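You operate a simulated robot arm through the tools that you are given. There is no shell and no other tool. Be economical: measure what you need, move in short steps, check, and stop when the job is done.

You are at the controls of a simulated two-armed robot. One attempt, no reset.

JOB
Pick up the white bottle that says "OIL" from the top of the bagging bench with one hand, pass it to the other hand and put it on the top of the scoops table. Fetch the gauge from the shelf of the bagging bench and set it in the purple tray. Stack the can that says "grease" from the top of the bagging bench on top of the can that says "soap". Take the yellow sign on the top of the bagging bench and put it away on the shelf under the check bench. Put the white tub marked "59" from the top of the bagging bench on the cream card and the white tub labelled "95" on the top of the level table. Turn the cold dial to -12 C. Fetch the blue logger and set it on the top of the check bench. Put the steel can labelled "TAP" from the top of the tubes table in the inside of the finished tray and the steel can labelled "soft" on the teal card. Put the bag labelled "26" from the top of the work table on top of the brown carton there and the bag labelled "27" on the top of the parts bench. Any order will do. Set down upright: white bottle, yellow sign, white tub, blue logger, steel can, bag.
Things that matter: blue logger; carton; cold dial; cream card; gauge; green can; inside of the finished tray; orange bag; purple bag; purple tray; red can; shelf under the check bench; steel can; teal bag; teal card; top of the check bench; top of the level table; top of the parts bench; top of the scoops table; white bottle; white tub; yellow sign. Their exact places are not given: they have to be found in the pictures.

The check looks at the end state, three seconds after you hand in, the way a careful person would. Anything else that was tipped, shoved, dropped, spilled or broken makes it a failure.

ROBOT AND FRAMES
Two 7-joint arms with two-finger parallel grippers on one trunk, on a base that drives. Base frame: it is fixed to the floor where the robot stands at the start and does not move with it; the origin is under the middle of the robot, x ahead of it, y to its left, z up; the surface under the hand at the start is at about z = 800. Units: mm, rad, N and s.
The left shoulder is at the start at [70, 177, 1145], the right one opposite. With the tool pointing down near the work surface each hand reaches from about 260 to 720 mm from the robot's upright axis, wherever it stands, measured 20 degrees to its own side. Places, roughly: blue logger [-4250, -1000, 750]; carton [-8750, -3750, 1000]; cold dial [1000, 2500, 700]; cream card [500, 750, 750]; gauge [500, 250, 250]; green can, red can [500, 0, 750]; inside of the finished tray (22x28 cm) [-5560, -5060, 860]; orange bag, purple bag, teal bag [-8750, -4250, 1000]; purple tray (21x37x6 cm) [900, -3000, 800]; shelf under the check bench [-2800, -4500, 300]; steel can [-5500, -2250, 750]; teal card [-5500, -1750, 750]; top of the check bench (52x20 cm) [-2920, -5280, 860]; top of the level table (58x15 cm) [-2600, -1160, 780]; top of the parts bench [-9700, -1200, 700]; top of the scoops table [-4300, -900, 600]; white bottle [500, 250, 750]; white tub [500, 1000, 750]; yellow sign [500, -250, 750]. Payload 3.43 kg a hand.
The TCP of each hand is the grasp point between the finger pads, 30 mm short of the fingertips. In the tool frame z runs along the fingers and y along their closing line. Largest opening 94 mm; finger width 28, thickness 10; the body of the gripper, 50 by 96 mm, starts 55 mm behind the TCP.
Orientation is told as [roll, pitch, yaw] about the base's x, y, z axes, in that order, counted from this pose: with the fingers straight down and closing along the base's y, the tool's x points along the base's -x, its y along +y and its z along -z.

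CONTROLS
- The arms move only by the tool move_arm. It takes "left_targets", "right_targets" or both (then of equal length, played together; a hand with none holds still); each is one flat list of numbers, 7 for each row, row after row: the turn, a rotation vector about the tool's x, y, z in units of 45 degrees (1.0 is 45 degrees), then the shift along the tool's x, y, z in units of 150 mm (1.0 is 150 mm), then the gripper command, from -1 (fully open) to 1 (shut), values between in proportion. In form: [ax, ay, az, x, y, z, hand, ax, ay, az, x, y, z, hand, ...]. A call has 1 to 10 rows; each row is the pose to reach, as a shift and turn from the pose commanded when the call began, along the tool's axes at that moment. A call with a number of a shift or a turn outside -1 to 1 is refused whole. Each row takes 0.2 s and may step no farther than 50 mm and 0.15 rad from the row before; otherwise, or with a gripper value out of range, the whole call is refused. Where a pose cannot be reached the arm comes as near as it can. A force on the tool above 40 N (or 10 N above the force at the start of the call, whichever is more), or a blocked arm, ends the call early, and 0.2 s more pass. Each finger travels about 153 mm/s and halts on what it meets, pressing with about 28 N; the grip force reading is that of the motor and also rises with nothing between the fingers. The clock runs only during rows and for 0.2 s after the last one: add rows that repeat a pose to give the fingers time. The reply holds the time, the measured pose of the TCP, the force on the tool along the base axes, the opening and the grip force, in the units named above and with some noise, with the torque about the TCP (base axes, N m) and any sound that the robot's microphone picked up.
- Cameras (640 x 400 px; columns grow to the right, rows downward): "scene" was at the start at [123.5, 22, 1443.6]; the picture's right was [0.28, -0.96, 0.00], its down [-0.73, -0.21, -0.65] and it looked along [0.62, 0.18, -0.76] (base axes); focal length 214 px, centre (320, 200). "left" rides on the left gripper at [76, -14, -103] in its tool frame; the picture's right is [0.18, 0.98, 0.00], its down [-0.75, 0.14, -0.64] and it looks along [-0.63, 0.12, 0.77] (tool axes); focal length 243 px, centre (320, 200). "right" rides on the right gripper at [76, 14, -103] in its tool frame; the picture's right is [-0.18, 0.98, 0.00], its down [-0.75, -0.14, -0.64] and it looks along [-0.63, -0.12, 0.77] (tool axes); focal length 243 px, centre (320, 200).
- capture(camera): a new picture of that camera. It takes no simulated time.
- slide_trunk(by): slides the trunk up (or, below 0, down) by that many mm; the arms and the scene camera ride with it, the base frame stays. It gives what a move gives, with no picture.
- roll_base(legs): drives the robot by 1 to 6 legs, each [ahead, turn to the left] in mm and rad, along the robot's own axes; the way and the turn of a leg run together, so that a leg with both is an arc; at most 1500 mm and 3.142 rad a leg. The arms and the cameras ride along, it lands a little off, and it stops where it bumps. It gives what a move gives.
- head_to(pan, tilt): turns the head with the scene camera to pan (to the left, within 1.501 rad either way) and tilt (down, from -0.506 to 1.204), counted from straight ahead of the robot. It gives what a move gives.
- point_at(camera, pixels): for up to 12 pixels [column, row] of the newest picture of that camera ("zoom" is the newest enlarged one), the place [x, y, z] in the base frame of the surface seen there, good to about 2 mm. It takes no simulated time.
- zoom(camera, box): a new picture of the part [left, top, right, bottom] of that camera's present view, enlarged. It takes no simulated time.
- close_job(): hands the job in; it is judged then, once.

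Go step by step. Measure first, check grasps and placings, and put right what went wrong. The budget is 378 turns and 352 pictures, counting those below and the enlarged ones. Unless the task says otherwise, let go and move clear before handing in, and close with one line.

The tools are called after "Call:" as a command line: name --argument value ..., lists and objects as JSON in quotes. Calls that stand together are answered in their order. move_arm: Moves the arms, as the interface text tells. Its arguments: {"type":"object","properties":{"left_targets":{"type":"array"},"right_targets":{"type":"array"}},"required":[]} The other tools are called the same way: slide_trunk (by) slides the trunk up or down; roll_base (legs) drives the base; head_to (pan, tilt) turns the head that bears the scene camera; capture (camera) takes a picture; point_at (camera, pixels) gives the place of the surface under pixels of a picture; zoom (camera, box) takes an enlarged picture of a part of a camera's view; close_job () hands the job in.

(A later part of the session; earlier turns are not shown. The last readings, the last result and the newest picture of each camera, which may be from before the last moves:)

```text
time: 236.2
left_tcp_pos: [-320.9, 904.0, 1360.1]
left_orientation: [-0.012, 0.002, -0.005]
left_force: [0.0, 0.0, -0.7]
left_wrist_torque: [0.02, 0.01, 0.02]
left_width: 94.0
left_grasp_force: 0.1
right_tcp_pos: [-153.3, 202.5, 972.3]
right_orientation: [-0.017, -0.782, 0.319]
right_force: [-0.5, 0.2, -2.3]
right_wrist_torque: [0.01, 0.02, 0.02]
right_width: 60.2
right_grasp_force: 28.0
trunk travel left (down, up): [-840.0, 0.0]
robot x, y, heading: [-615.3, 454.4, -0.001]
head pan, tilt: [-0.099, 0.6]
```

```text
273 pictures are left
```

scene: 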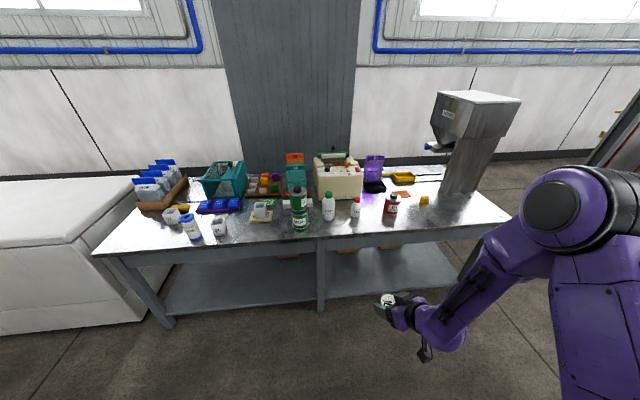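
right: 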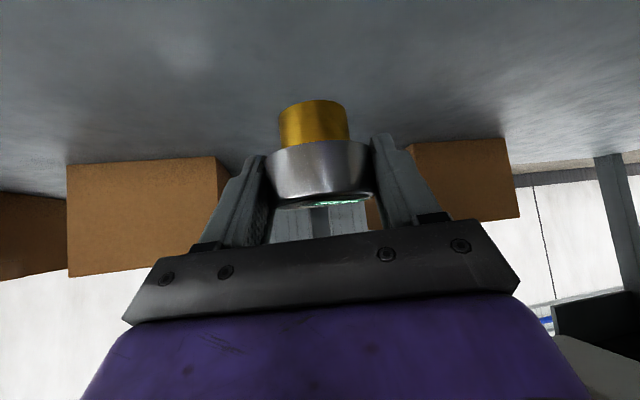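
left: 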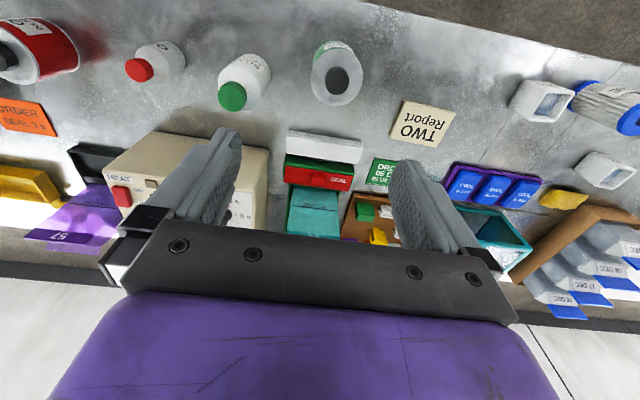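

The gauge is out. Next I'll drive so the yellow sign is within the left hand's reach.

Call:
roll_base --legs '[[0, -0.998], [1132, 0], [0, 0.998]]'

Call:
head_to --pan 0.2 --tilt 0.9

Call:
capture --camera "scene"

Call:
zoom --camera "scene" --box '[260, 170, 360, 250]'

```text
time: 247.1
left_tcp_pos: [288.1, -46.7, 1360.7]
left_orientation: [-0.014, -0.001, 0.008]
left_force: [0.3, -0.6, 0.4]
left_wrist_torque: [0.01, 0.02, -0.04]
left_width: 94.1
left_grasp_force: 0.0
right_tcp_pos: [464.2, -746.7, 971.3]
right_orientation: [-0.016, -0.782, 0.331]
right_force: [0.3, 0.0, -2.2]
right_wrist_torque: [-0.03, 0.03, -0.01]
right_width: 60.1
right_grasp_force: 28.7
trunk travel left (down, up): [-840.0, 0.0]
robot x, y, heading: [1.9, -498.6, 0.008]
head pan, tilt: [-0.099, 0.6]
```

```text
time: 247.9
left_tcp_pos: [288.9, -46.2, 1360.2]
left_orientation: [-0.014, 0.0, 0.007]
left_force: [-0.3, -0.4, 0.4]
left_wrist_torque: [0.01, -0.02, -0.01]
left_width: 93.8
left_grasp_force: 0.0
right_tcp_pos: [464.3, -745.7, 972.1]
right_orientation: [-0.018, -0.782, 0.332]
right_force: [-0.9, 0.3, -1.1]
right_wrist_torque: [0.0, 0.02, 0.0]
right_width: 60.3
right_grasp_force: 27.9
trunk travel left (down, up): [-840.0, 0.0]
robot x, y, heading: [-4.0, -501.9, 0.004]
head pan, tilt: [0.201, 0.901]
```

```text
272 pictures are left
```

scene: 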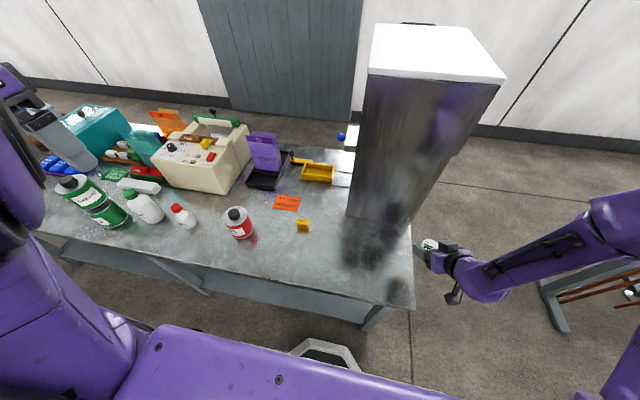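

```text
5.00 times, centred on (310, 210) of scene
```

zoom: 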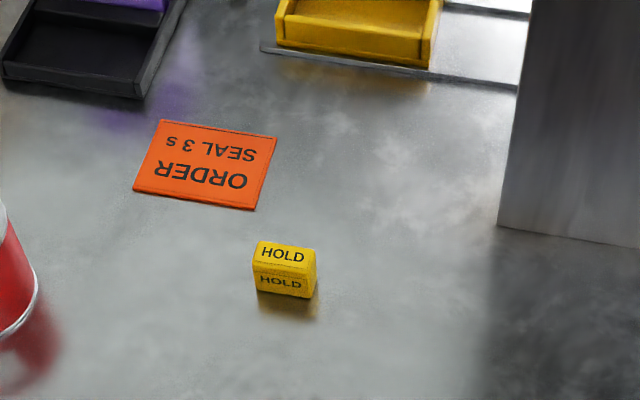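

Call:
point_at --camera "zoom" --pixels '[[262, 246], [312, 253], [257, 262], [308, 272], [260, 290], [305, 294], [285, 255], [282, 280], [315, 280], [285, 243]]'

Call:
point_at --camera "scene" --pixels '[[438, 350], [350, 215], [355, 150], [410, 225], [395, 300]]'

```text
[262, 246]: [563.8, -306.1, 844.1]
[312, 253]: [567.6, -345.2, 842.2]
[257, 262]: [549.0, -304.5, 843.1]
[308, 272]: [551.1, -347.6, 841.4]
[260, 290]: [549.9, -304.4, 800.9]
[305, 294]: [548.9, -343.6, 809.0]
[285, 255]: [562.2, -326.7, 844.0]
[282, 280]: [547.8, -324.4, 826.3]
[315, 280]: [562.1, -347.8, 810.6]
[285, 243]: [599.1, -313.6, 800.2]
```

```text
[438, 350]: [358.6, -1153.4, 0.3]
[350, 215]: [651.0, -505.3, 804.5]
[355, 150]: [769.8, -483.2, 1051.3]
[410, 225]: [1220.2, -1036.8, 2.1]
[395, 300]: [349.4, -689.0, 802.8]
```

The sign is an upright block, x 548–570, y -348 to -304, z 800–843. I'll bring the left hand over it and pitch it 45° so it can later reach into the shelf.

Call:
move_arm --left_targets '[0, 0, 0, -0.15, -0.155, 0.16, -1, 0, 0, 0, -0.3, -0.31, 0.33, -1, 0, 0, 0, -0.45, -0.465, 0.5, -1, 0, 0, 0, -0.6, -0.62, 0.66, -1, 0, 0, 0, -0.75, -0.775, 0.83, -1, 0, 0, 0, -0.9, -0.93, 1, -1]'

Call:
move_arm --left_targets '[0, 0, 0, -0.15, -0.155, 0.15, -1, 0, 0, 0, -0.3, -0.31, 0.3, -1, 0, 0, 0, -0.45, -0.465, 0.45, -1, 0, 0, 0, -0.6, -0.62, 0.6, -1, 0, 0, 0, -0.75, -0.775, 0.7, -1, 0, 0, 0, -0.9, -0.93, 0.8, -1]'

Call:
move_arm --left_targets '[0, -0.17, 0, 0, 0, 0, -1, 0, -0.34, 0, 0, 0, 0, -1, 0, -0.51, 0, 0, 0, 0, -1, 0, -0.68, 0, 0, 0, 0, -1, 0, -0.85, 0, 0, 0, 0, -1, 0, -1, 0, 0, 0, 0, -1]'

Call:
capture --camera "left"

```text
time: 249.3
left_tcp_pos: [424.9, -186.8, 1212.1]
left_orientation: [-0.008, 0.0, 0.006]
left_force: [-0.3, 0.5, -0.3]
left_wrist_torque: [0.02, 0.02, -0.02]
left_width: 94.0
left_grasp_force: 0.1
left hand out of reach, approached as far as the arm can: row 1, 2, 3, 4
right_tcp_pos: [465.3, -747.0, 971.6]
right_orientation: [-0.016, -0.781, 0.329]
right_force: [0.2, 0.5, -0.7]
right_wrist_torque: [-0.02, 0.01, 0.02]
right_width: 60.2
right_grasp_force: 27.9
trunk travel left (down, up): [-840.0, 0.0]
robot x, y, heading: [2.6, -498.9, 0.007]
head pan, tilt: [0.201, 0.901]
```

```text
time: 250.7
left_tcp_pos: [561.3, -327.3, 1092.4]
left_orientation: [-0.013, 0.001, 0.008]
left_force: [-0.5, -0.5, 0.1]
left_wrist_torque: [0.01, -0.02, 0.01]
left_width: 93.9
left_grasp_force: 0.0
right_tcp_pos: [466.1, -746.5, 970.1]
right_orientation: [-0.017, -0.781, 0.33]
right_force: [-0.3, -0.9, -2.1]
right_wrist_torque: [0.02, -0.01, 0.01]
right_width: 60.2
right_grasp_force: 28.0
trunk travel left (down, up): [-840.0, 0.0]
robot x, y, heading: [0.7, -502.7, 0.009]
head pan, tilt: [0.201, 0.901]
```

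```text
time: 252.1
left_tcp_pos: [560.0, -326.9, 1093.7]
left_orientation: [-0.016, -0.787, 0.018]
left_force: [0.4, 0.0, 0.0]
left_wrist_torque: [0.04, 0.02, 0.01]
left_width: 94.0
left_grasp_force: 0.0
right_tcp_pos: [464.2, -746.8, 971.0]
right_orientation: [-0.015, -0.781, 0.331]
right_force: [0.8, 0.2, -2.7]
right_wrist_torque: [-0.02, 0.03, 0.0]
right_width: 60.2
right_grasp_force: 28.0
trunk travel left (down, up): [-840.0, 0.0]
robot x, y, heading: [-2.3, -503.8, 0.007]
head pan, tilt: [0.201, 0.901]
```

```text
270 pictures are left
```

left: 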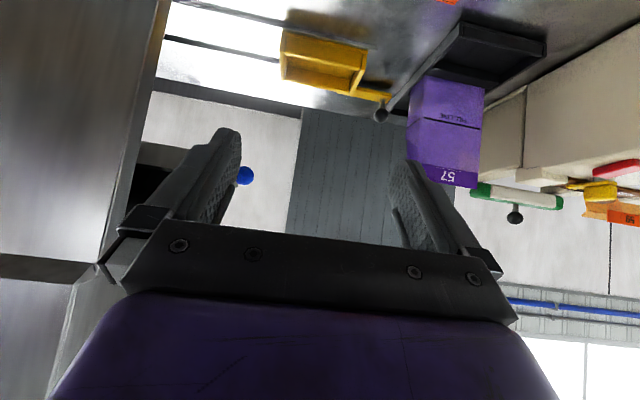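

Call:
move_arm --left_targets '[0, 0, 0, 0.2, 0, 0.2, -0.6, 0, 0, 0, 0.4, 0, 0.4, -0.6, 0, 0, 0, 0.6, 0, 0.6, -0.6, 0, 0, 0, 0.75, 0, 0.75, -0.6, 0, 0, 0, 0.85, 0, 0.85, -0.6, 0, 0, 0, 0.85, 0, 0.85, -0.6]'

Call:
capture --camera "left"

Call:
zoom --camera "scene" --box '[230, 160, 390, 270]'

```text
time: 253.5
left_tcp_pos: [559.4, -329.1, 912.3]
left_orientation: [-0.018, -0.784, 0.019]
left_force: [-0.3, 0.0, -0.1]
left_wrist_torque: [-0.01, -0.01, 0.0]
left_width: 75.2
left_grasp_force: 0.1
right_tcp_pos: [463.3, -746.7, 971.9]
right_orientation: [-0.015, -0.781, 0.332]
right_force: [-0.2, -0.5, -1.0]
right_wrist_torque: [-0.02, -0.01, 0.0]
right_width: 60.3
right_grasp_force: 28.0
trunk travel left (down, up): [-840.0, 0.0]
robot x, y, heading: [-0.2, -496.2, 0.008]
head pan, tilt: [0.201, 0.901]
```

```text
269 pictures are left
```

left: 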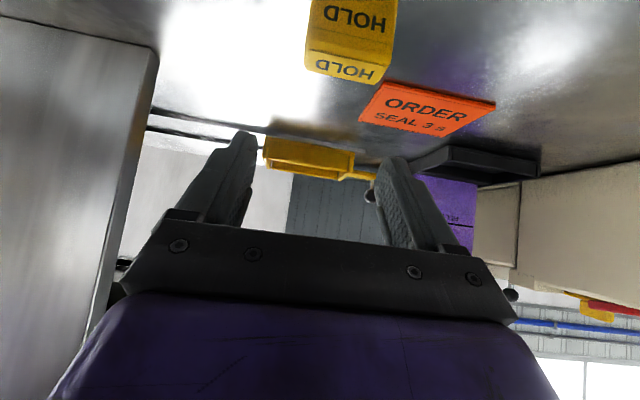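

```text
3.64 times, centred on (310, 215) of scene
```

zoom: 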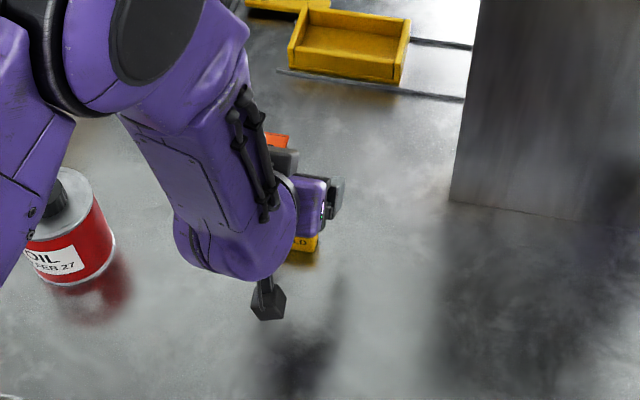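

Call:
move_arm --left_targets '[0, 0, 0, 0.12, 0.006, 0.12, -0.6, 0, 0, 0, 0.24, 0.012, 0.24, -0.6, 0, 0, 0, 0.36, 0.012, 0.36, -0.6, 0, 0, 0, 0.36, 0.012, 0.36, -0.6]'

Call:
capture --camera "left"

```text
time: 254.5
left_tcp_pos: [558.2, -327.6, 837.6]
left_orientation: [-0.019, -0.785, 0.019]
left_force: [-0.8, -0.2, -0.3]
left_wrist_torque: [0.03, -0.04, 0.02]
left_width: 75.3
left_grasp_force: 0.0
right_tcp_pos: [464.2, -745.9, 971.2]
right_orientation: [-0.015, -0.781, 0.331]
right_force: [0.4, 0.3, -2.7]
right_wrist_torque: [-0.01, 0.0, -0.01]
right_width: 60.6
right_grasp_force: 27.6
trunk travel left (down, up): [-840.0, 0.0]
robot x, y, heading: [2.0, -501.7, 0.005]
head pan, tilt: [0.201, 0.901]
```

```text
267 pictures are left
```

left: 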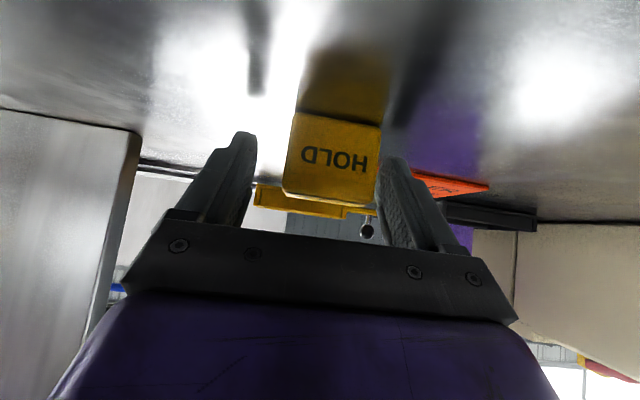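

The sign sits closer to the right finger; I'll shift 7 mm and close.

Call:
move_arm --left_targets '[0, 0, 0, 0, 0.045, 0, -0.6, 0, 0, 0, 0, 0.045, 0, -0.2, 0, 0, 0, 0, 0.045, 0, 0.2, 0, 0, 0, 0, 0.045, 0, 1, 0, 0, 0, 0, 0.045, 0, 1]'

Call:
move_arm --left_targets '[0, 0, 0, -0.15, 0, -0.15, 1, 0, 0, 0, -0.3, 0, -0.3, 1, 0, 0, 0, -0.5, 0, -0.5, 1, 0, 0, 0, -0.7, 0, -0.7, 1, 0, 0, 0, -0.9, 0, -0.9, 1]'

Call:
capture --camera "left"

```text
time: 255.7
left_tcp_pos: [559.5, -321.6, 837.6]
left_orientation: [-0.018, -0.784, 0.018]
left_force: [-0.6, -0.2, -0.1]
left_wrist_torque: [0.02, -0.03, 0.01]
left_width: 51.0
left_grasp_force: 27.7
right_tcp_pos: [464.5, -746.4, 971.2]
right_orientation: [-0.016, -0.781, 0.333]
right_force: [-1.0, 0.1, -1.9]
right_wrist_torque: [-0.01, -0.01, 0.06]
right_width: 60.1
right_grasp_force: 28.0
trunk travel left (down, up): [-840.0, 0.0]
robot x, y, heading: [2.6, -503.0, 0.003]
head pan, tilt: [0.201, 0.901]
```

```text
time: 256.9
left_tcp_pos: [560.5, -317.4, 1029.6]
left_orientation: [-0.019, -0.784, 0.019]
left_force: [0.6, -0.2, -0.2]
left_wrist_torque: [-0.01, 0.02, 0.0]
left_width: 51.4
left_grasp_force: 27.8
right_tcp_pos: [462.9, -747.2, 971.6]
right_orientation: [-0.016, -0.782, 0.331]
right_force: [0.3, -0.1, -1.7]
right_wrist_torque: [0.01, 0.02, 0.05]
right_width: 60.4
right_grasp_force: 28.4
trunk travel left (down, up): [-840.0, 0.0]
robot x, y, heading: [-0.7, -501.4, 0.009]
head pan, tilt: [0.201, 0.901]
```

```text
266 pictures are left
```

left: 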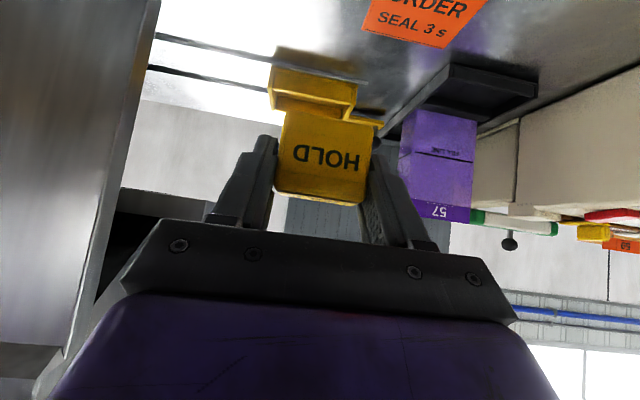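

The sign is held upright. I'll back away from the bench before turning toward the purple tray.

Call:
roll_base --legs '[[-400, 0], [0, -1.58]]'

Call:
head_to --pan 0.3 --tilt 0.5

Call:
capture --camera "scene"

```text
time: 263.2
left_tcp_pos: [-219.2, -1064.3, 1028.7]
left_orientation: [-0.016, -0.785, -1.551]
left_force: [-0.2, -0.4, -0.8]
left_wrist_torque: [0.01, 0.02, -0.03]
left_width: 51.2
left_grasp_force: 27.6
right_tcp_pos: [-646.6, -967.0, 970.4]
right_orientation: [-0.016, -0.78, -1.242]
right_force: [0.1, -0.1, -2.7]
right_wrist_torque: [-0.01, 0.0, 0.02]
right_width: 60.5
right_grasp_force: 28.2
trunk travel left (down, up): [-840.0, 0.0]
robot x, y, heading: [-400.0, -506.4, -1.562]
head pan, tilt: [0.201, 0.901]
```

```text
time: 264.1
left_tcp_pos: [-219.1, -1063.2, 1027.9]
left_orientation: [-0.018, -0.785, -1.551]
left_force: [0.1, -0.6, -1.2]
left_wrist_torque: [0.01, 0.01, 0.0]
left_width: 50.8
left_grasp_force: 28.6
right_tcp_pos: [-646.9, -967.6, 970.8]
right_orientation: [-0.017, -0.781, -1.241]
right_force: [0.5, 0.1, -1.6]
right_wrist_torque: [0.02, 0.0, -0.01]
right_width: 60.2
right_grasp_force: 27.6
trunk travel left (down, up): [-840.0, 0.0]
robot x, y, heading: [-399.4, -504.6, -1.566]
head pan, tilt: [0.3, 0.499]
```

```text
265 pictures are left
```

scene: 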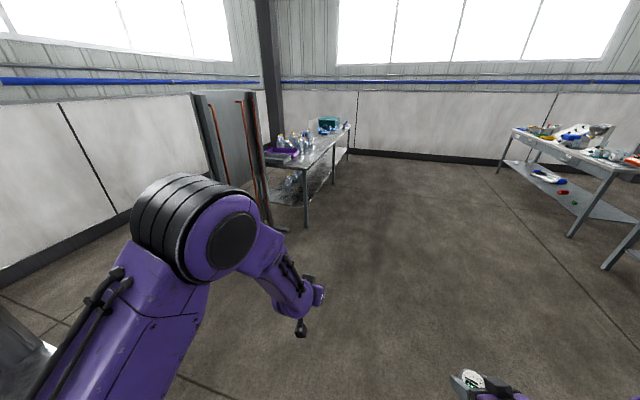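

Call:
zoom --camera "scene" --box '[190, 90, 370, 240]'

Call:
point_at --camera "scene" --pixels '[[268, 153], [290, 153], [345, 127], [306, 225], [280, 228], [310, 165], [265, 165], [270, 200], [350, 160]]'

```text
2.67 times, centred on (280, 165) of scene
```

zoom: 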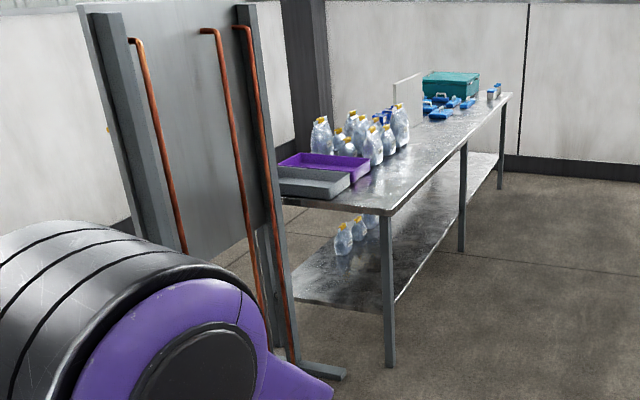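

```text
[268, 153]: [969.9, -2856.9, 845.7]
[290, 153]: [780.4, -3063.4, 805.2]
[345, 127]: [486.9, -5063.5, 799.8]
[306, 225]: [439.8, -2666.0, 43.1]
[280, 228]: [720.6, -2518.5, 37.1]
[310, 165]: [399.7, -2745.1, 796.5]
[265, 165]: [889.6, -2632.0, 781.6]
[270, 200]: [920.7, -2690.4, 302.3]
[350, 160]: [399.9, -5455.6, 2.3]
```

The purple tray is on the far table behind a grey one. I'll drive nearer, stopping short of the table.

Call:
roll_base --legs '[[0, 0.07], [1250, 0], [1200, 0], [0, 1.3]]'

Call:
head_to --pan 0.1 --tilt 0.6

Call:
capture --camera "scene"

```text
time: 279.8
left_tcp_pos: [364.1, -2894.4, 1028.3]
left_orientation: [-0.016, -0.783, -0.195]
left_force: [0.3, 1.1, 0.0]
left_wrist_torque: [0.0, 0.0, -0.01]
left_width: 50.8
left_grasp_force: 28.4
right_tcp_pos: [178.3, -3292.7, 971.3]
right_orientation: [-0.016, -0.783, 0.116]
right_force: [-0.2, 0.1, -0.6]
right_wrist_torque: [0.0, -0.01, 0.0]
right_width: 60.3
right_grasp_force: 28.3
trunk travel left (down, up): [-840.0, 0.0]
robot x, y, heading: [-220.0, -2957.7, -0.207]
head pan, tilt: [0.3, 0.499]
```

```text
time: 280.5
left_tcp_pos: [364.1, -2894.8, 1027.7]
left_orientation: [-0.019, -0.785, -0.194]
left_force: [0.0, -0.6, -0.4]
left_wrist_torque: [-0.01, -0.02, 0.03]
left_width: 50.9
left_grasp_force: 27.3
right_tcp_pos: [177.9, -3292.5, 970.8]
right_orientation: [-0.015, -0.783, 0.118]
right_force: [0.2, 0.2, -1.8]
right_wrist_torque: [0.01, 0.01, -0.03]
right_width: 60.3
right_grasp_force: 27.8
trunk travel left (down, up): [-840.0, 0.0]
robot x, y, heading: [-220.6, -2949.6, -0.208]
head pan, tilt: [0.099, 0.6]
```

```text
263 pictures are left
```

scene: 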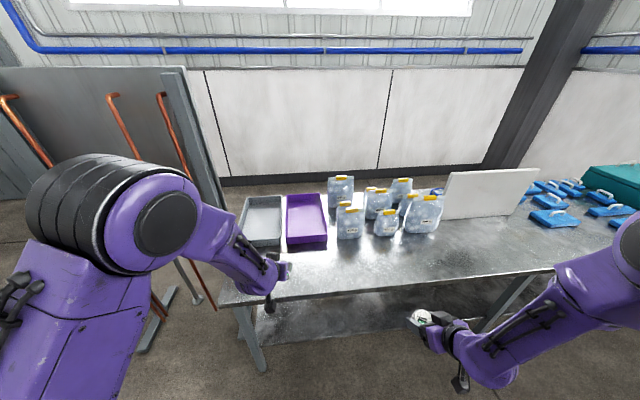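

Call:
point_at --camera "scene" --pixels '[[289, 243], [325, 241], [288, 197], [321, 195], [306, 215], [306, 235], [275, 295], [265, 200], [338, 237], [350, 208], [225, 295], [282, 243]]'

Call:
zoom --camera "scene" --box '[210, 160, 410, 310]'

```text
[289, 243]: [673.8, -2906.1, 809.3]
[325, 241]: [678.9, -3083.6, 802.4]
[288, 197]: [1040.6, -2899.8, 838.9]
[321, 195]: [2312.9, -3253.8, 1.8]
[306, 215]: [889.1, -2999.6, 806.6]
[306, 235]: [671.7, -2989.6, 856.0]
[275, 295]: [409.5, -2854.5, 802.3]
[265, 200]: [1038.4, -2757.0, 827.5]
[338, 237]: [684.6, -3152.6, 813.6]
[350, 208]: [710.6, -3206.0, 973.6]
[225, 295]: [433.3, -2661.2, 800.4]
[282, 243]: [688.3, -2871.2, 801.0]
```

```text
2.67 times, centred on (310, 235) of scene
```

zoom: 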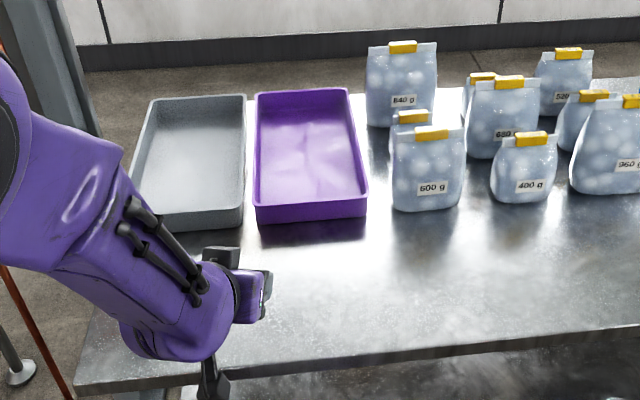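

The purple tray spans x 672–1042, y about -3090 to -2885, floor z 807, rim 857. I'll tuck the left hand and drive to (75,-2850) facing the table.

Call:
move_arm --left_targets '[0, 0, 0, 0.2, 0, -0.2, 1, 0, 0, 0, 0.4, 0, -0.4, 1, 0, 0, 0, 0.6, 0, -0.6, 1, 0, 0, 0, 0.7, 0, -0.7, 1]'

Call:
roll_base --legs '[[0, 0.535], [311, 0], [0, -0.327]]'

Call:
capture --camera "scene"

```text
time: 281.5
left_tcp_pos: [232.0, -2871.2, 1022.1]
left_orientation: [-0.017, -0.785, -0.197]
left_force: [-1.0, 0.3, -0.3]
left_wrist_torque: [-0.04, -0.02, -0.02]
left_width: 51.0
left_grasp_force: 27.7
left hand out of reach, approached as far as the arm can: row 4
right_tcp_pos: [177.7, -3293.1, 970.4]
right_orientation: [-0.015, -0.781, 0.114]
right_force: [1.3, 0.7, -0.8]
right_wrist_torque: [0.01, 0.01, 0.0]
right_width: 60.4
right_grasp_force: 27.8
trunk travel left (down, up): [-840.0, 0.0]
robot x, y, heading: [-221.1, -2952.9, -0.208]
head pan, tilt: [0.099, 0.6]
```

```text
time: 286.1
left_tcp_pos: [497.4, -2678.2, 1021.3]
left_orientation: [-0.018, -0.785, 0.018]
left_force: [-0.6, -1.0, -0.6]
left_wrist_torque: [0.0, 0.05, 0.04]
left_width: 50.8
left_grasp_force: 28.6
right_tcp_pos: [534.4, -3101.2, 971.8]
right_orientation: [-0.017, -0.782, 0.33]
right_force: [-0.4, 1.1, -1.1]
right_wrist_torque: [0.01, 0.03, 0.03]
right_width: 60.2
right_grasp_force: 28.1
trunk travel left (down, up): [-840.0, 0.0]
robot x, y, heading: [75.2, -2850.4, 0.003]
head pan, tilt: [0.099, 0.6]
```

```text
261 pictures are left
```

scene: 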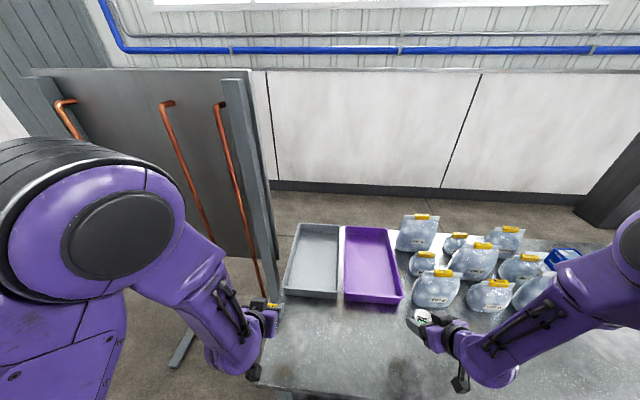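

Call:
move_arm --right_targets '[0, 0, 0, -0.13, 0.08, 0.13, 1, 0, 0, 0, -0.27, 0.16, 0.27, 1, 0, 0, 0, -0.4, 0.24, 0.4, 1, 0, 0, 0, -0.533, 0.268, 0.533, 1]'

Call:
move_arm --right_targets '[0, 0, 0, -0.13, 0, 0.13, 1, 0, 0, 0, -0.27, 0, 0.27, 1, 0, 0, 0, -0.4, 0, 0.4, 1, 0, 0, 0, -0.533, 0, 0.533, 1, 0, 0, 0, -0.533, 0, 0.533, 1]'

Call:
capture --camera "scene"

Call:
capture --camera "right"

```text
time: 287.1
left_tcp_pos: [497.5, -2678.3, 1022.8]
left_orientation: [-0.018, -0.784, 0.018]
left_force: [0.4, 0.3, 0.0]
left_wrist_torque: [-0.01, -0.01, 0.0]
left_width: 50.8
left_grasp_force: 28.0
right_tcp_pos: [631.5, -3028.3, 970.7]
right_orientation: [-0.017, -0.78, 0.326]
right_force: [0.8, 0.0, -1.1]
right_wrist_torque: [0.0, 0.02, 0.01]
right_width: 60.3
right_grasp_force: 27.7
trunk travel left (down, up): [-840.0, 0.0]
robot x, y, heading: [71.9, -2851.3, 0.007]
head pan, tilt: [0.099, 0.6]
```

```text
time: 288.3
left_tcp_pos: [496.8, -2678.8, 1022.0]
left_orientation: [-0.017, -0.784, 0.015]
left_force: [0.7, -1.1, -0.8]
left_wrist_torque: [0.01, -0.01, 0.01]
left_width: 51.0
left_grasp_force: 27.8
right_tcp_pos: [736.9, -2991.9, 969.7]
right_orientation: [-0.016, -0.779, 0.329]
right_force: [0.2, -0.3, -1.6]
right_wrist_torque: [0.02, 0.02, 0.04]
right_width: 60.3
right_grasp_force: 27.8
trunk travel left (down, up): [-840.0, 0.0]
robot x, y, heading: [71.5, -2853.7, 0.005]
head pan, tilt: [0.099, 0.6]
```

```text
260 pictures are left
```

scene: 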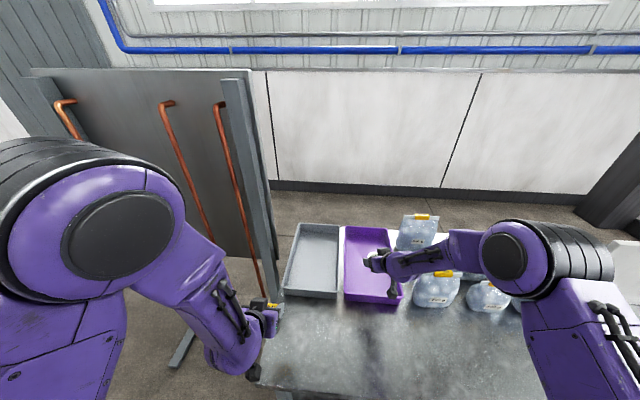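

```text
259 pictures are left
```

right: 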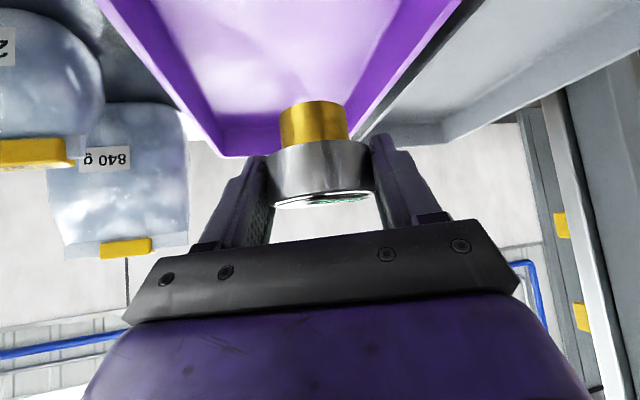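

Before lowering I'll check the forearm's clearance above the bag at (440,274).

Call:
point_at --camera "scene" --pixels '[[440, 273], [445, 262], [410, 270], [470, 255], [505, 275], [392, 293], [415, 225], [500, 250], [500, 283]]'

Call:
zoom --camera "scene" --box '[350, 200, 540, 320]'

```text
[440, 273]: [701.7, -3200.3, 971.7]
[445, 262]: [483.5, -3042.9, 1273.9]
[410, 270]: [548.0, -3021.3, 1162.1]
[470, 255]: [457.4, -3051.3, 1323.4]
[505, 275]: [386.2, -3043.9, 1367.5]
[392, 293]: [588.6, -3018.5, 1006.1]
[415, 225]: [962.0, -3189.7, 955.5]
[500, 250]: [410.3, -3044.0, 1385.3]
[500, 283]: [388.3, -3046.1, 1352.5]
```

```text
3.33 times, centred on (445, 260) of scene
```

zoom: 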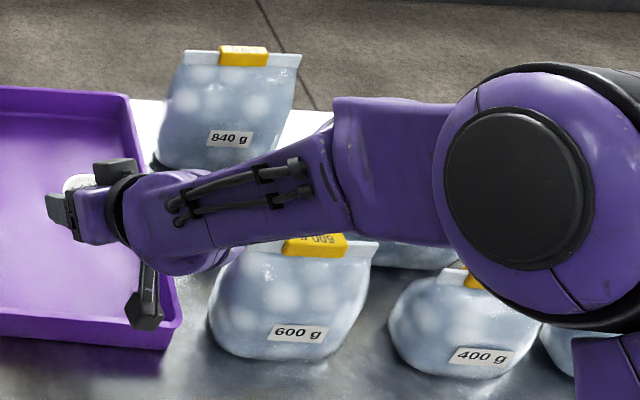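

Clear. Lowering the trunk.

Call:
slide_trunk --by -112

Call:
capture --camera "right"

Call:
zoom --camera "scene" --box '[320, 180, 470, 320]'

```text
time: 289.8
left_tcp_pos: [497.6, -2677.1, 910.4]
left_orientation: [-0.017, -0.784, 0.016]
left_force: [0.0, -0.3, -0.6]
left_wrist_torque: [0.02, -0.02, -0.01]
left_width: 50.9
left_grasp_force: 27.7
right_tcp_pos: [736.9, -2993.9, 857.9]
right_orientation: [-0.018, -0.782, 0.329]
right_force: [0.3, 0.7, -1.7]
right_wrist_torque: [-0.03, 0.02, 0.0]
right_width: 60.3
right_grasp_force: 28.2
trunk travel left (down, up): [-728.0, 112.0]
robot x, y, heading: [72.8, -2854.3, 0.001]
head pan, tilt: [0.099, 0.6]
```

```text
257 pictures are left
```

right: 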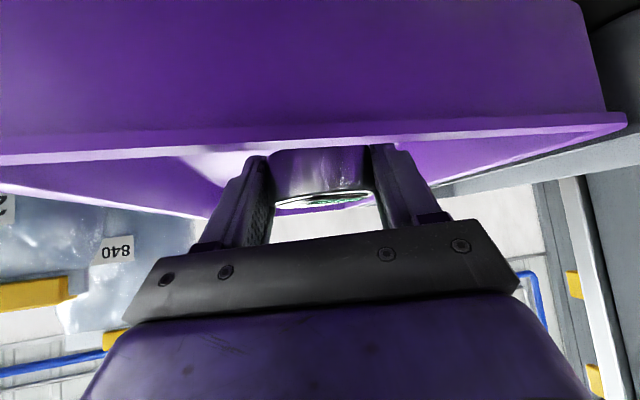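

```text
2.86 times, centred on (395, 250) of scene
```

zoom: 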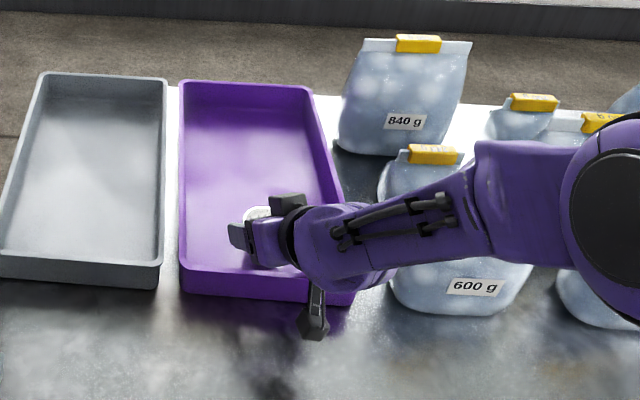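

Call:
move_arm --right_targets '[0, 0, 0, 0.02, 0, 0.02, 1, 0, 0, 0, 0.038, 0, 0.038, 1, 0, 0, 0, 0.0425, 0, 0.0425, 1, 0, 0, 0, 0.0425, 0, 0.0425, 1]'

Call:
move_arm --right_targets '[0, 0, 0, 0.005, 0, 0.005, 1, 0, 0, 0, 0.007, 0, 0.007, 1, 0, 0, 0, 0.007, 0, 0.007, 1]'

```text
time: 290.8
left_tcp_pos: [497.4, -2678.2, 909.1]
left_orientation: [-0.017, -0.785, 0.016]
left_force: [0.8, 0.7, 0.2]
left_wrist_torque: [0.0, -0.01, -0.04]
left_width: 51.1
left_grasp_force: 28.2
right_tcp_pos: [736.5, -2994.2, 850.1]
right_orientation: [-0.017, -0.781, 0.328]
right_force: [0.6, 0.3, -1.9]
right_wrist_torque: [0.03, 0.01, 0.01]
right_width: 60.3
right_grasp_force: 27.9
trunk travel left (down, up): [-728.0, 112.0]
robot x, y, heading: [72.3, -2850.5, 0.003]
head pan, tilt: [0.099, 0.6]
```

```text
time: 291.6
left_tcp_pos: [498.4, -2679.5, 911.0]
left_orientation: [-0.017, -0.783, 0.016]
left_force: [-0.3, 0.0, -0.4]
left_wrist_torque: [0.01, 0.01, -0.01]
left_width: 51.2
left_grasp_force: 27.5
right_tcp_pos: [736.9, -2992.3, 847.4]
right_orientation: [-0.017, -0.781, 0.328]
right_force: [0.1, -0.5, -1.4]
right_wrist_torque: [0.01, 0.02, -0.01]
right_width: 60.2
right_grasp_force: 28.3
trunk travel left (down, up): [-728.0, 112.0]
robot x, y, heading: [72.6, -2855.1, -0.0]
head pan, tilt: [0.099, 0.6]
```

Call:
move_arm --right_targets '[0, 0, 0, 0.005, 0, 0.005, 1, 0, 0, 0, 0.005, 0, 0.005, 1]'

Call:
move_arm --right_targets '[0, 0, 0, 0.005, 0, 0.005, 1, 0, 0, 0, 0.005, 0, 0.005, 1]'

Call:
move_arm --right_targets '[0, 0, 0, 0.005, 0, 0.005, 1, 0, 0, 0, 0.005, 0, 0.005, 1]'

```text
time: 292.1
left_tcp_pos: [497.7, -2678.9, 909.5]
left_orientation: [-0.017, -0.783, 0.016]
left_force: [-0.4, -0.8, 0.3]
left_wrist_torque: [-0.02, 0.01, -0.01]
left_width: 51.1
left_grasp_force: 28.3
right_tcp_pos: [736.5, -2992.5, 846.0]
right_orientation: [-0.017, -0.782, 0.328]
right_force: [0.2, 0.3, -0.3]
right_wrist_torque: [0.0, 0.01, -0.04]
right_width: 59.9
right_grasp_force: 28.4
trunk travel left (down, up): [-728.0, 112.0]
robot x, y, heading: [74.6, -2853.5, 0.004]
head pan, tilt: [0.099, 0.6]
```

```text
time: 292.8
left_tcp_pos: [497.3, -2678.3, 910.8]
left_orientation: [-0.017, -0.784, 0.019]
left_force: [-0.4, -0.6, 0.0]
left_wrist_torque: [0.01, -0.03, 0.01]
left_width: 51.1
left_grasp_force: 28.0
right_tcp_pos: [737.2, -2992.9, 847.4]
right_orientation: [-0.018, -0.785, 0.329]
right_force: [1.9, -0.4, 5.8]
right_wrist_torque: [0.11, 0.0, 0.0]
right_width: 60.3
right_grasp_force: 27.7
trunk travel left (down, up): [-728.0, 112.0]
robot x, y, heading: [72.8, -2854.3, 0.001]
head pan, tilt: [0.099, 0.6]
```

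```text
time: 293.4
left_tcp_pos: [497.1, -2678.1, 909.8]
left_orientation: [-0.017, -0.784, 0.018]
left_force: [-0.4, -0.6, -1.0]
left_wrist_torque: [-0.03, -0.01, -0.02]
left_width: 51.2
left_grasp_force: 28.2
right_tcp_pos: [736.4, -2993.1, 846.7]
right_orientation: [-0.017, -0.786, 0.327]
right_force: [3.5, -1.1, 15.0]
right_wrist_torque: [0.13, 0.03, 0.0]
right_width: 60.4
right_grasp_force: 28.4
trunk travel left (down, up): [-728.0, 112.0]
robot x, y, heading: [72.5, -2855.0, 0.005]
head pan, tilt: [0.099, 0.6]
```

Seated with 15 N. Opening and withdrawing along the tool axis.

Call:
move_arm --right_targets '[0, 0, 0, -0.003, 0, -0.003, -0.4, 0, 0, 0, -0.003, 0, -0.003, -0.7, 0, 0, 0, -0.003, 0, -0.003, -0.7, 0, 0, 0, 0, 0, -0.2, -0.7, 0, 0, 0, 0, 0, -0.5, -0.7, 0, 0, 0, 0, 0, -0.8, -0.7, 0, 0, 0, 0, 0, -1, -0.7]'

Call:
zoom --camera "scene" --box '[320, 180, 470, 320]'

```text
time: 294.9
left_tcp_pos: [496.5, -2678.8, 911.0]
left_orientation: [-0.016, -0.786, 0.016]
left_force: [-0.6, 0.1, -0.2]
left_wrist_torque: [0.02, 0.0, 0.01]
left_width: 51.0
left_grasp_force: 28.4
right_tcp_pos: [634.5, -3025.4, 951.0]
right_orientation: [-0.019, -0.784, 0.329]
right_force: [-0.2, 1.4, 0.3]
right_wrist_torque: [0.02, -0.04, -0.01]
right_width: 80.1
right_grasp_force: 0.1
trunk travel left (down, up): [-728.0, 112.0]
robot x, y, heading: [73.2, -2855.6, 0.004]
head pan, tilt: [0.099, 0.6]
```

```text
2.86 times, centred on (395, 250) of scene
```

zoom: 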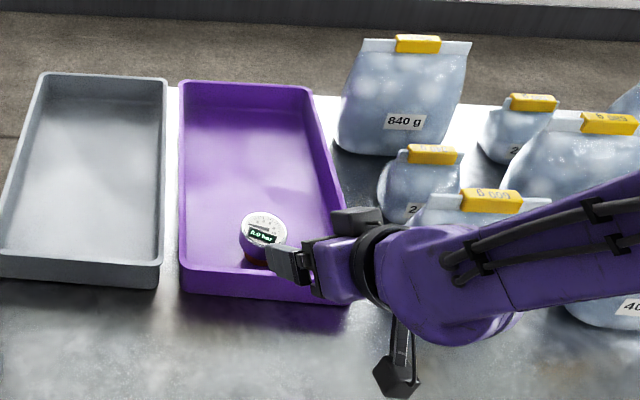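

The gauge stands in the purple tray. I'll raise, back away and look toward the check bench.

Call:
slide_trunk --by 112

Call:
roll_base --legs '[[-600, 0], [0, -1.3], [0, -1.2]]'

Call:
head_to --pan 0 --tilt 0.4

Call:
capture --camera "scene"

```text
time: 296.4
left_tcp_pos: [496.9, -2679.0, 1021.4]
left_orientation: [-0.02, -0.783, 0.017]
left_force: [-0.8, 0.4, 0.2]
left_wrist_torque: [0.02, -0.04, 0.01]
left_width: 51.0
left_grasp_force: 28.4
right_tcp_pos: [635.4, -3024.6, 1062.3]
right_orientation: [-0.019, -0.781, 0.329]
right_force: [-0.3, -0.1, -0.4]
right_wrist_torque: [0.02, 0.05, -0.03]
right_width: 79.6
right_grasp_force: 0.0
trunk travel left (down, up): [-840.0, 0.0]
robot x, y, heading: [73.0, -2855.1, -0.002]
head pan, tilt: [0.099, 0.6]
```

```text
time: 306.0
left_tcp_pos: [-767.9, -3247.2, 1021.0]
left_orientation: [-0.018, -0.784, -2.492]
left_force: [-0.1, 0.0, -0.9]
left_wrist_torque: [0.03, -0.04, 0.0]
left_width: 47.1
left_grasp_force: 28.2
right_tcp_pos: [-1084.1, -3048.6, 1062.8]
right_orientation: [-0.019, -0.781, -2.183]
right_force: [0.0, 0.3, -0.9]
right_wrist_torque: [0.01, 0.01, -0.05]
right_width: 79.8
right_grasp_force: 0.0
trunk travel left (down, up): [-840.0, 0.0]
robot x, y, heading: [-533.2, -2855.6, -2.506]
head pan, tilt: [0.099, 0.6]
```

```text
time: 306.7
left_tcp_pos: [-767.0, -3245.9, 1021.5]
left_orientation: [-0.017, -0.785, -2.495]
left_force: [0.0, -0.4, 0.5]
left_wrist_torque: [-0.03, 0.0, -0.03]
left_width: 47.0
left_grasp_force: 27.8
right_tcp_pos: [-1084.2, -3049.1, 1061.1]
right_orientation: [-0.017, -0.781, -2.184]
right_force: [0.7, 0.3, 0.3]
right_wrist_torque: [0.0, 0.0, 0.0]
right_width: 79.6
right_grasp_force: 0.0
trunk travel left (down, up): [-840.0, 0.0]
robot x, y, heading: [-531.5, -2854.9, -2.506]
head pan, tilt: [0.0, 0.4]
```

```text
254 pictures are left
```

scene: 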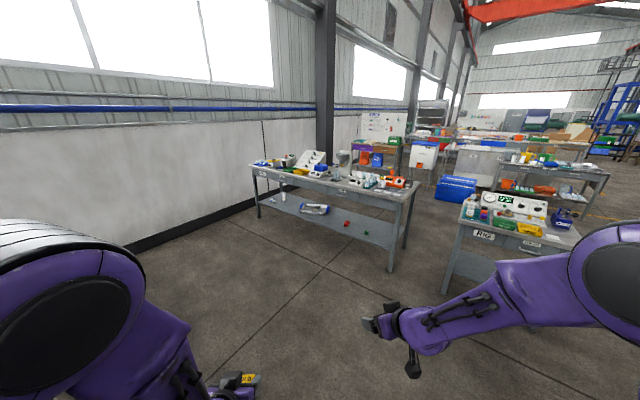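

The left width fell from 51 to 47, so I'll check the sign in the hand and read the bench ahead.

Call:
capture --camera "left"

Call:
zoom --camera "scene" --box '[230, 130, 430, 280]'

Call:
point_at --camera "scene" --pixels '[[252, 165], [392, 265], [405, 190], [330, 185], [345, 225], [265, 215], [445, 290], [565, 240], [330, 208]]'

```text
253 pictures are left
```

left: 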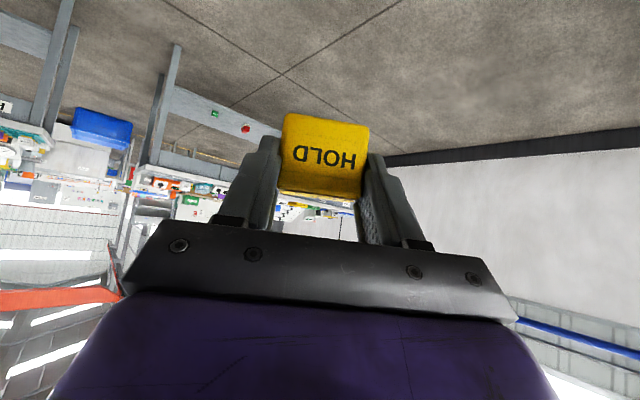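

```text
2.67 times, centred on (330, 205) of scene
```

zoom: 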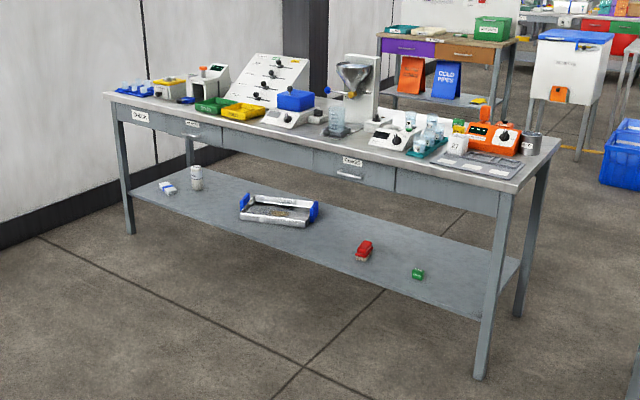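

```text
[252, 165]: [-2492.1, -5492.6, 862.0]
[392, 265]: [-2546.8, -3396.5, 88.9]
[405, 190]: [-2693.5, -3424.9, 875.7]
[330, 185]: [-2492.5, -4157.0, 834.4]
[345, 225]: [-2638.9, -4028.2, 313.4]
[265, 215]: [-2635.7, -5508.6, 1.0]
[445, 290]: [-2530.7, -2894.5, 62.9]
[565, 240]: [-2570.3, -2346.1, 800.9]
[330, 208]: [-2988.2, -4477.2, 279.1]
```

The sign is still square in the grip, and the bench ahead is the check bench (front x≈-2492, shelf z≈280–310). I'll drive up to its middle.

Call:
roll_base --legs '[[0, 0.109], [900, 0], [800, 0], [0, -0.745]]'

Call:
slide_trunk --by -400

Call:
head_to --pan 0.2 --tilt 0.5

Call:
capture --camera "scene"

```text
time: 317.9
left_tcp_pos: [-2206.4, -4176.2, 1021.9]
left_orientation: [-0.017, -0.785, -3.133]
left_force: [-0.5, -0.4, 0.8]
left_wrist_torque: [0.04, 0.02, 0.0]
left_width: 47.2
left_grasp_force: 28.2
right_tcp_pos: [-2341.1, -3828.1, 1062.3]
right_orientation: [-0.017, -0.782, -2.821]
right_force: [-1.0, 0.6, -0.1]
right_wrist_torque: [0.01, 0.0, -0.01]
right_width: 80.0
right_grasp_force: 0.0
trunk travel left (down, up): [-840.0, 0.0]
robot x, y, heading: [-1779.0, -4002.0, 3.135]
head pan, tilt: [0.0, 0.4]
```

```text
time: 321.7
left_tcp_pos: [-2205.8, -4174.9, 621.5]
left_orientation: [-0.016, -0.784, -3.133]
left_force: [0.3, -0.1, 0.0]
left_wrist_torque: [-0.01, 0.0, -0.01]
left_width: 46.9
left_grasp_force: 28.2
right_tcp_pos: [-2341.5, -3827.5, 661.5]
right_orientation: [-0.018, -0.782, -2.82]
right_force: [-0.2, -0.1, -0.1]
right_wrist_torque: [0.0, 0.0, -0.04]
right_width: 80.0
right_grasp_force: 0.0
trunk travel left (down, up): [-440.0, 400.0]
robot x, y, heading: [-1777.4, -4001.5, 3.132]
head pan, tilt: [0.0, 0.4]
```

```text
time: 322.4
left_tcp_pos: [-2206.6, -4175.1, 622.7]
left_orientation: [-0.016, -0.784, -3.133]
left_force: [0.0, -0.5, 0.0]
left_wrist_torque: [0.01, 0.02, -0.01]
left_width: 46.7
left_grasp_force: 28.5
right_tcp_pos: [-2341.8, -3828.2, 660.5]
right_orientation: [-0.018, -0.782, -2.819]
right_force: [0.1, 0.2, 1.4]
right_wrist_torque: [-0.01, 0.03, 0.0]
right_width: 79.9
right_grasp_force: 0.1
trunk travel left (down, up): [-440.0, 400.0]
robot x, y, heading: [-1781.6, -4004.1, 3.142]
head pan, tilt: [0.201, 0.499]
```

```text
251 pictures are left
```

scene: 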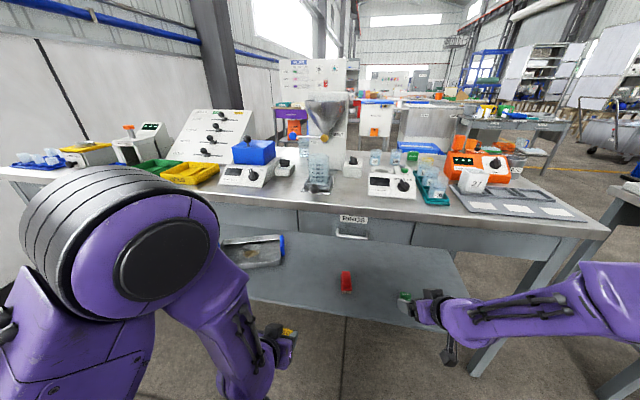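

Call:
zoom --camera "scene" --box '[200, 190, 460, 340]'

Call:
point_at --camera "scene" --pixels '[[300, 290], [320, 300], [346, 285], [346, 275], [403, 295], [282, 255], [310, 312], [400, 270], [350, 232], [300, 225], [300, 215], [283, 240]]'

```text
2.46 times, centred on (330, 265) of scene
```

zoom: 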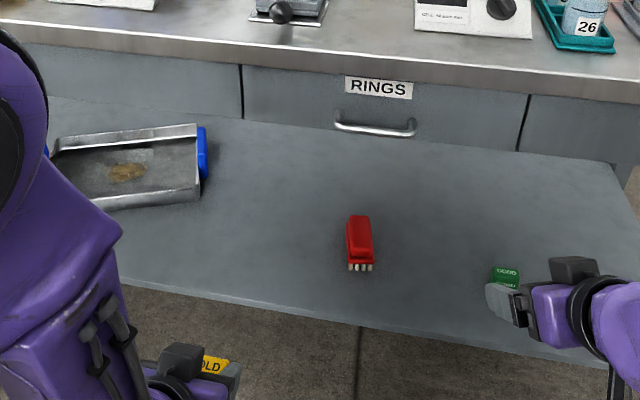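

```text
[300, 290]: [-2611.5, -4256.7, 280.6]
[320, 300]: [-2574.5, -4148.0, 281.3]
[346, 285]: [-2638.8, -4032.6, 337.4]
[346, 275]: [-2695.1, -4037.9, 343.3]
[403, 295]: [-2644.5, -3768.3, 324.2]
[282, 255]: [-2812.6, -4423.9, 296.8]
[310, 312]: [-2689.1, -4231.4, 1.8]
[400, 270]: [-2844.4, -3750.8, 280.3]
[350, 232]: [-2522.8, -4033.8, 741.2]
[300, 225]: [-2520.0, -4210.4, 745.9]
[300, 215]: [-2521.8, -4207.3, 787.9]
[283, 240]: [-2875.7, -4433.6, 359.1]
```

The shelf is at z 280.5 and free around (-2650,-4240). I'll tuck the right hand, shift the left hand sideways, then lower.

Call:
move_arm --left_targets '[0, 0, 0, 0, 0.13, 0, 1, 0, 0, 0, 0, 0.26, 0, 1, 0, 0, 0, 0, 0.4, 0, 1, 0, 0, 0, 0, 0.4, 0, 1, 0, 0, 0, 0, 0.4, 0, 1]' --right_targets '[0, 0, 0, 0.2, 0, -0.2, -0.7, 0, 0, 0, 0.4, 0, -0.4, -0.7, 0, 0, 0, 0.6, 0, -0.6, -0.7, 0, 0, 0, 0.8, 0, -0.8, -0.7, 0, 0, 0, 0.9, 0, -0.9, -0.7]'

Call:
slide_trunk --by -280

Call:
capture --camera "scene"

```text
time: 323.6
left_tcp_pos: [-2215.0, -4234.7, 616.5]
left_orientation: [-0.018, -0.786, -3.133]
left_force: [0.4, -0.4, -0.6]
left_wrist_torque: [0.02, 0.0, 0.02]
left_width: 47.1
left_grasp_force: 28.4
left hand out of reach, approached as far as the arm can: row 1, 2, 3, 4, 5
right_tcp_pos: [-2215.3, -3760.6, 646.3]
right_orientation: [-0.017, -0.782, -2.822]
right_force: [0.0, 0.5, -0.4]
right_wrist_torque: [-0.03, -0.01, 0.05]
right_width: 80.2
right_grasp_force: 0.2
right hand out of reach, approached as far as the arm can: row 3, 4, 5
trunk travel left (down, up): [-440.0, 400.0]
robot x, y, heading: [-1780.8, -4006.0, 3.138]
head pan, tilt: [0.201, 0.499]
```

```text
time: 326.5
left_tcp_pos: [-2214.7, -4234.9, 337.8]
left_orientation: [-0.017, -0.783, -3.133]
left_force: [-0.7, -0.2, -0.6]
left_wrist_torque: [-0.01, 0.01, -0.01]
left_width: 46.9
left_grasp_force: 27.7
right_tcp_pos: [-2216.3, -3760.7, 366.6]
right_orientation: [-0.015, -0.78, -2.822]
right_force: [0.1, 0.1, 0.9]
right_wrist_torque: [-0.01, 0.01, -0.01]
right_width: 79.8
right_grasp_force: 0.0
trunk travel left (down, up): [-160.0, 680.0]
robot x, y, heading: [-1776.3, -4005.0, 3.137]
head pan, tilt: [0.201, 0.499]
```

```text
249 pictures are left
```

scene: 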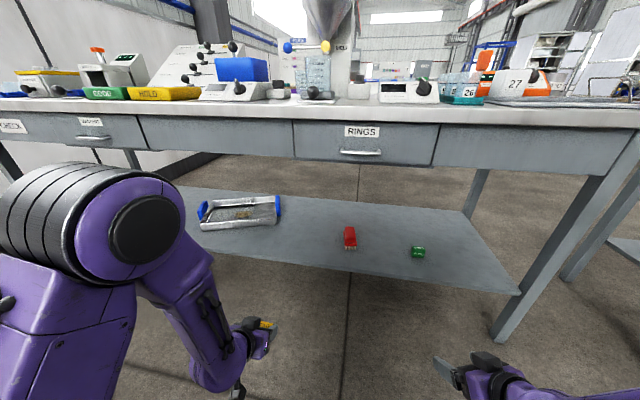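

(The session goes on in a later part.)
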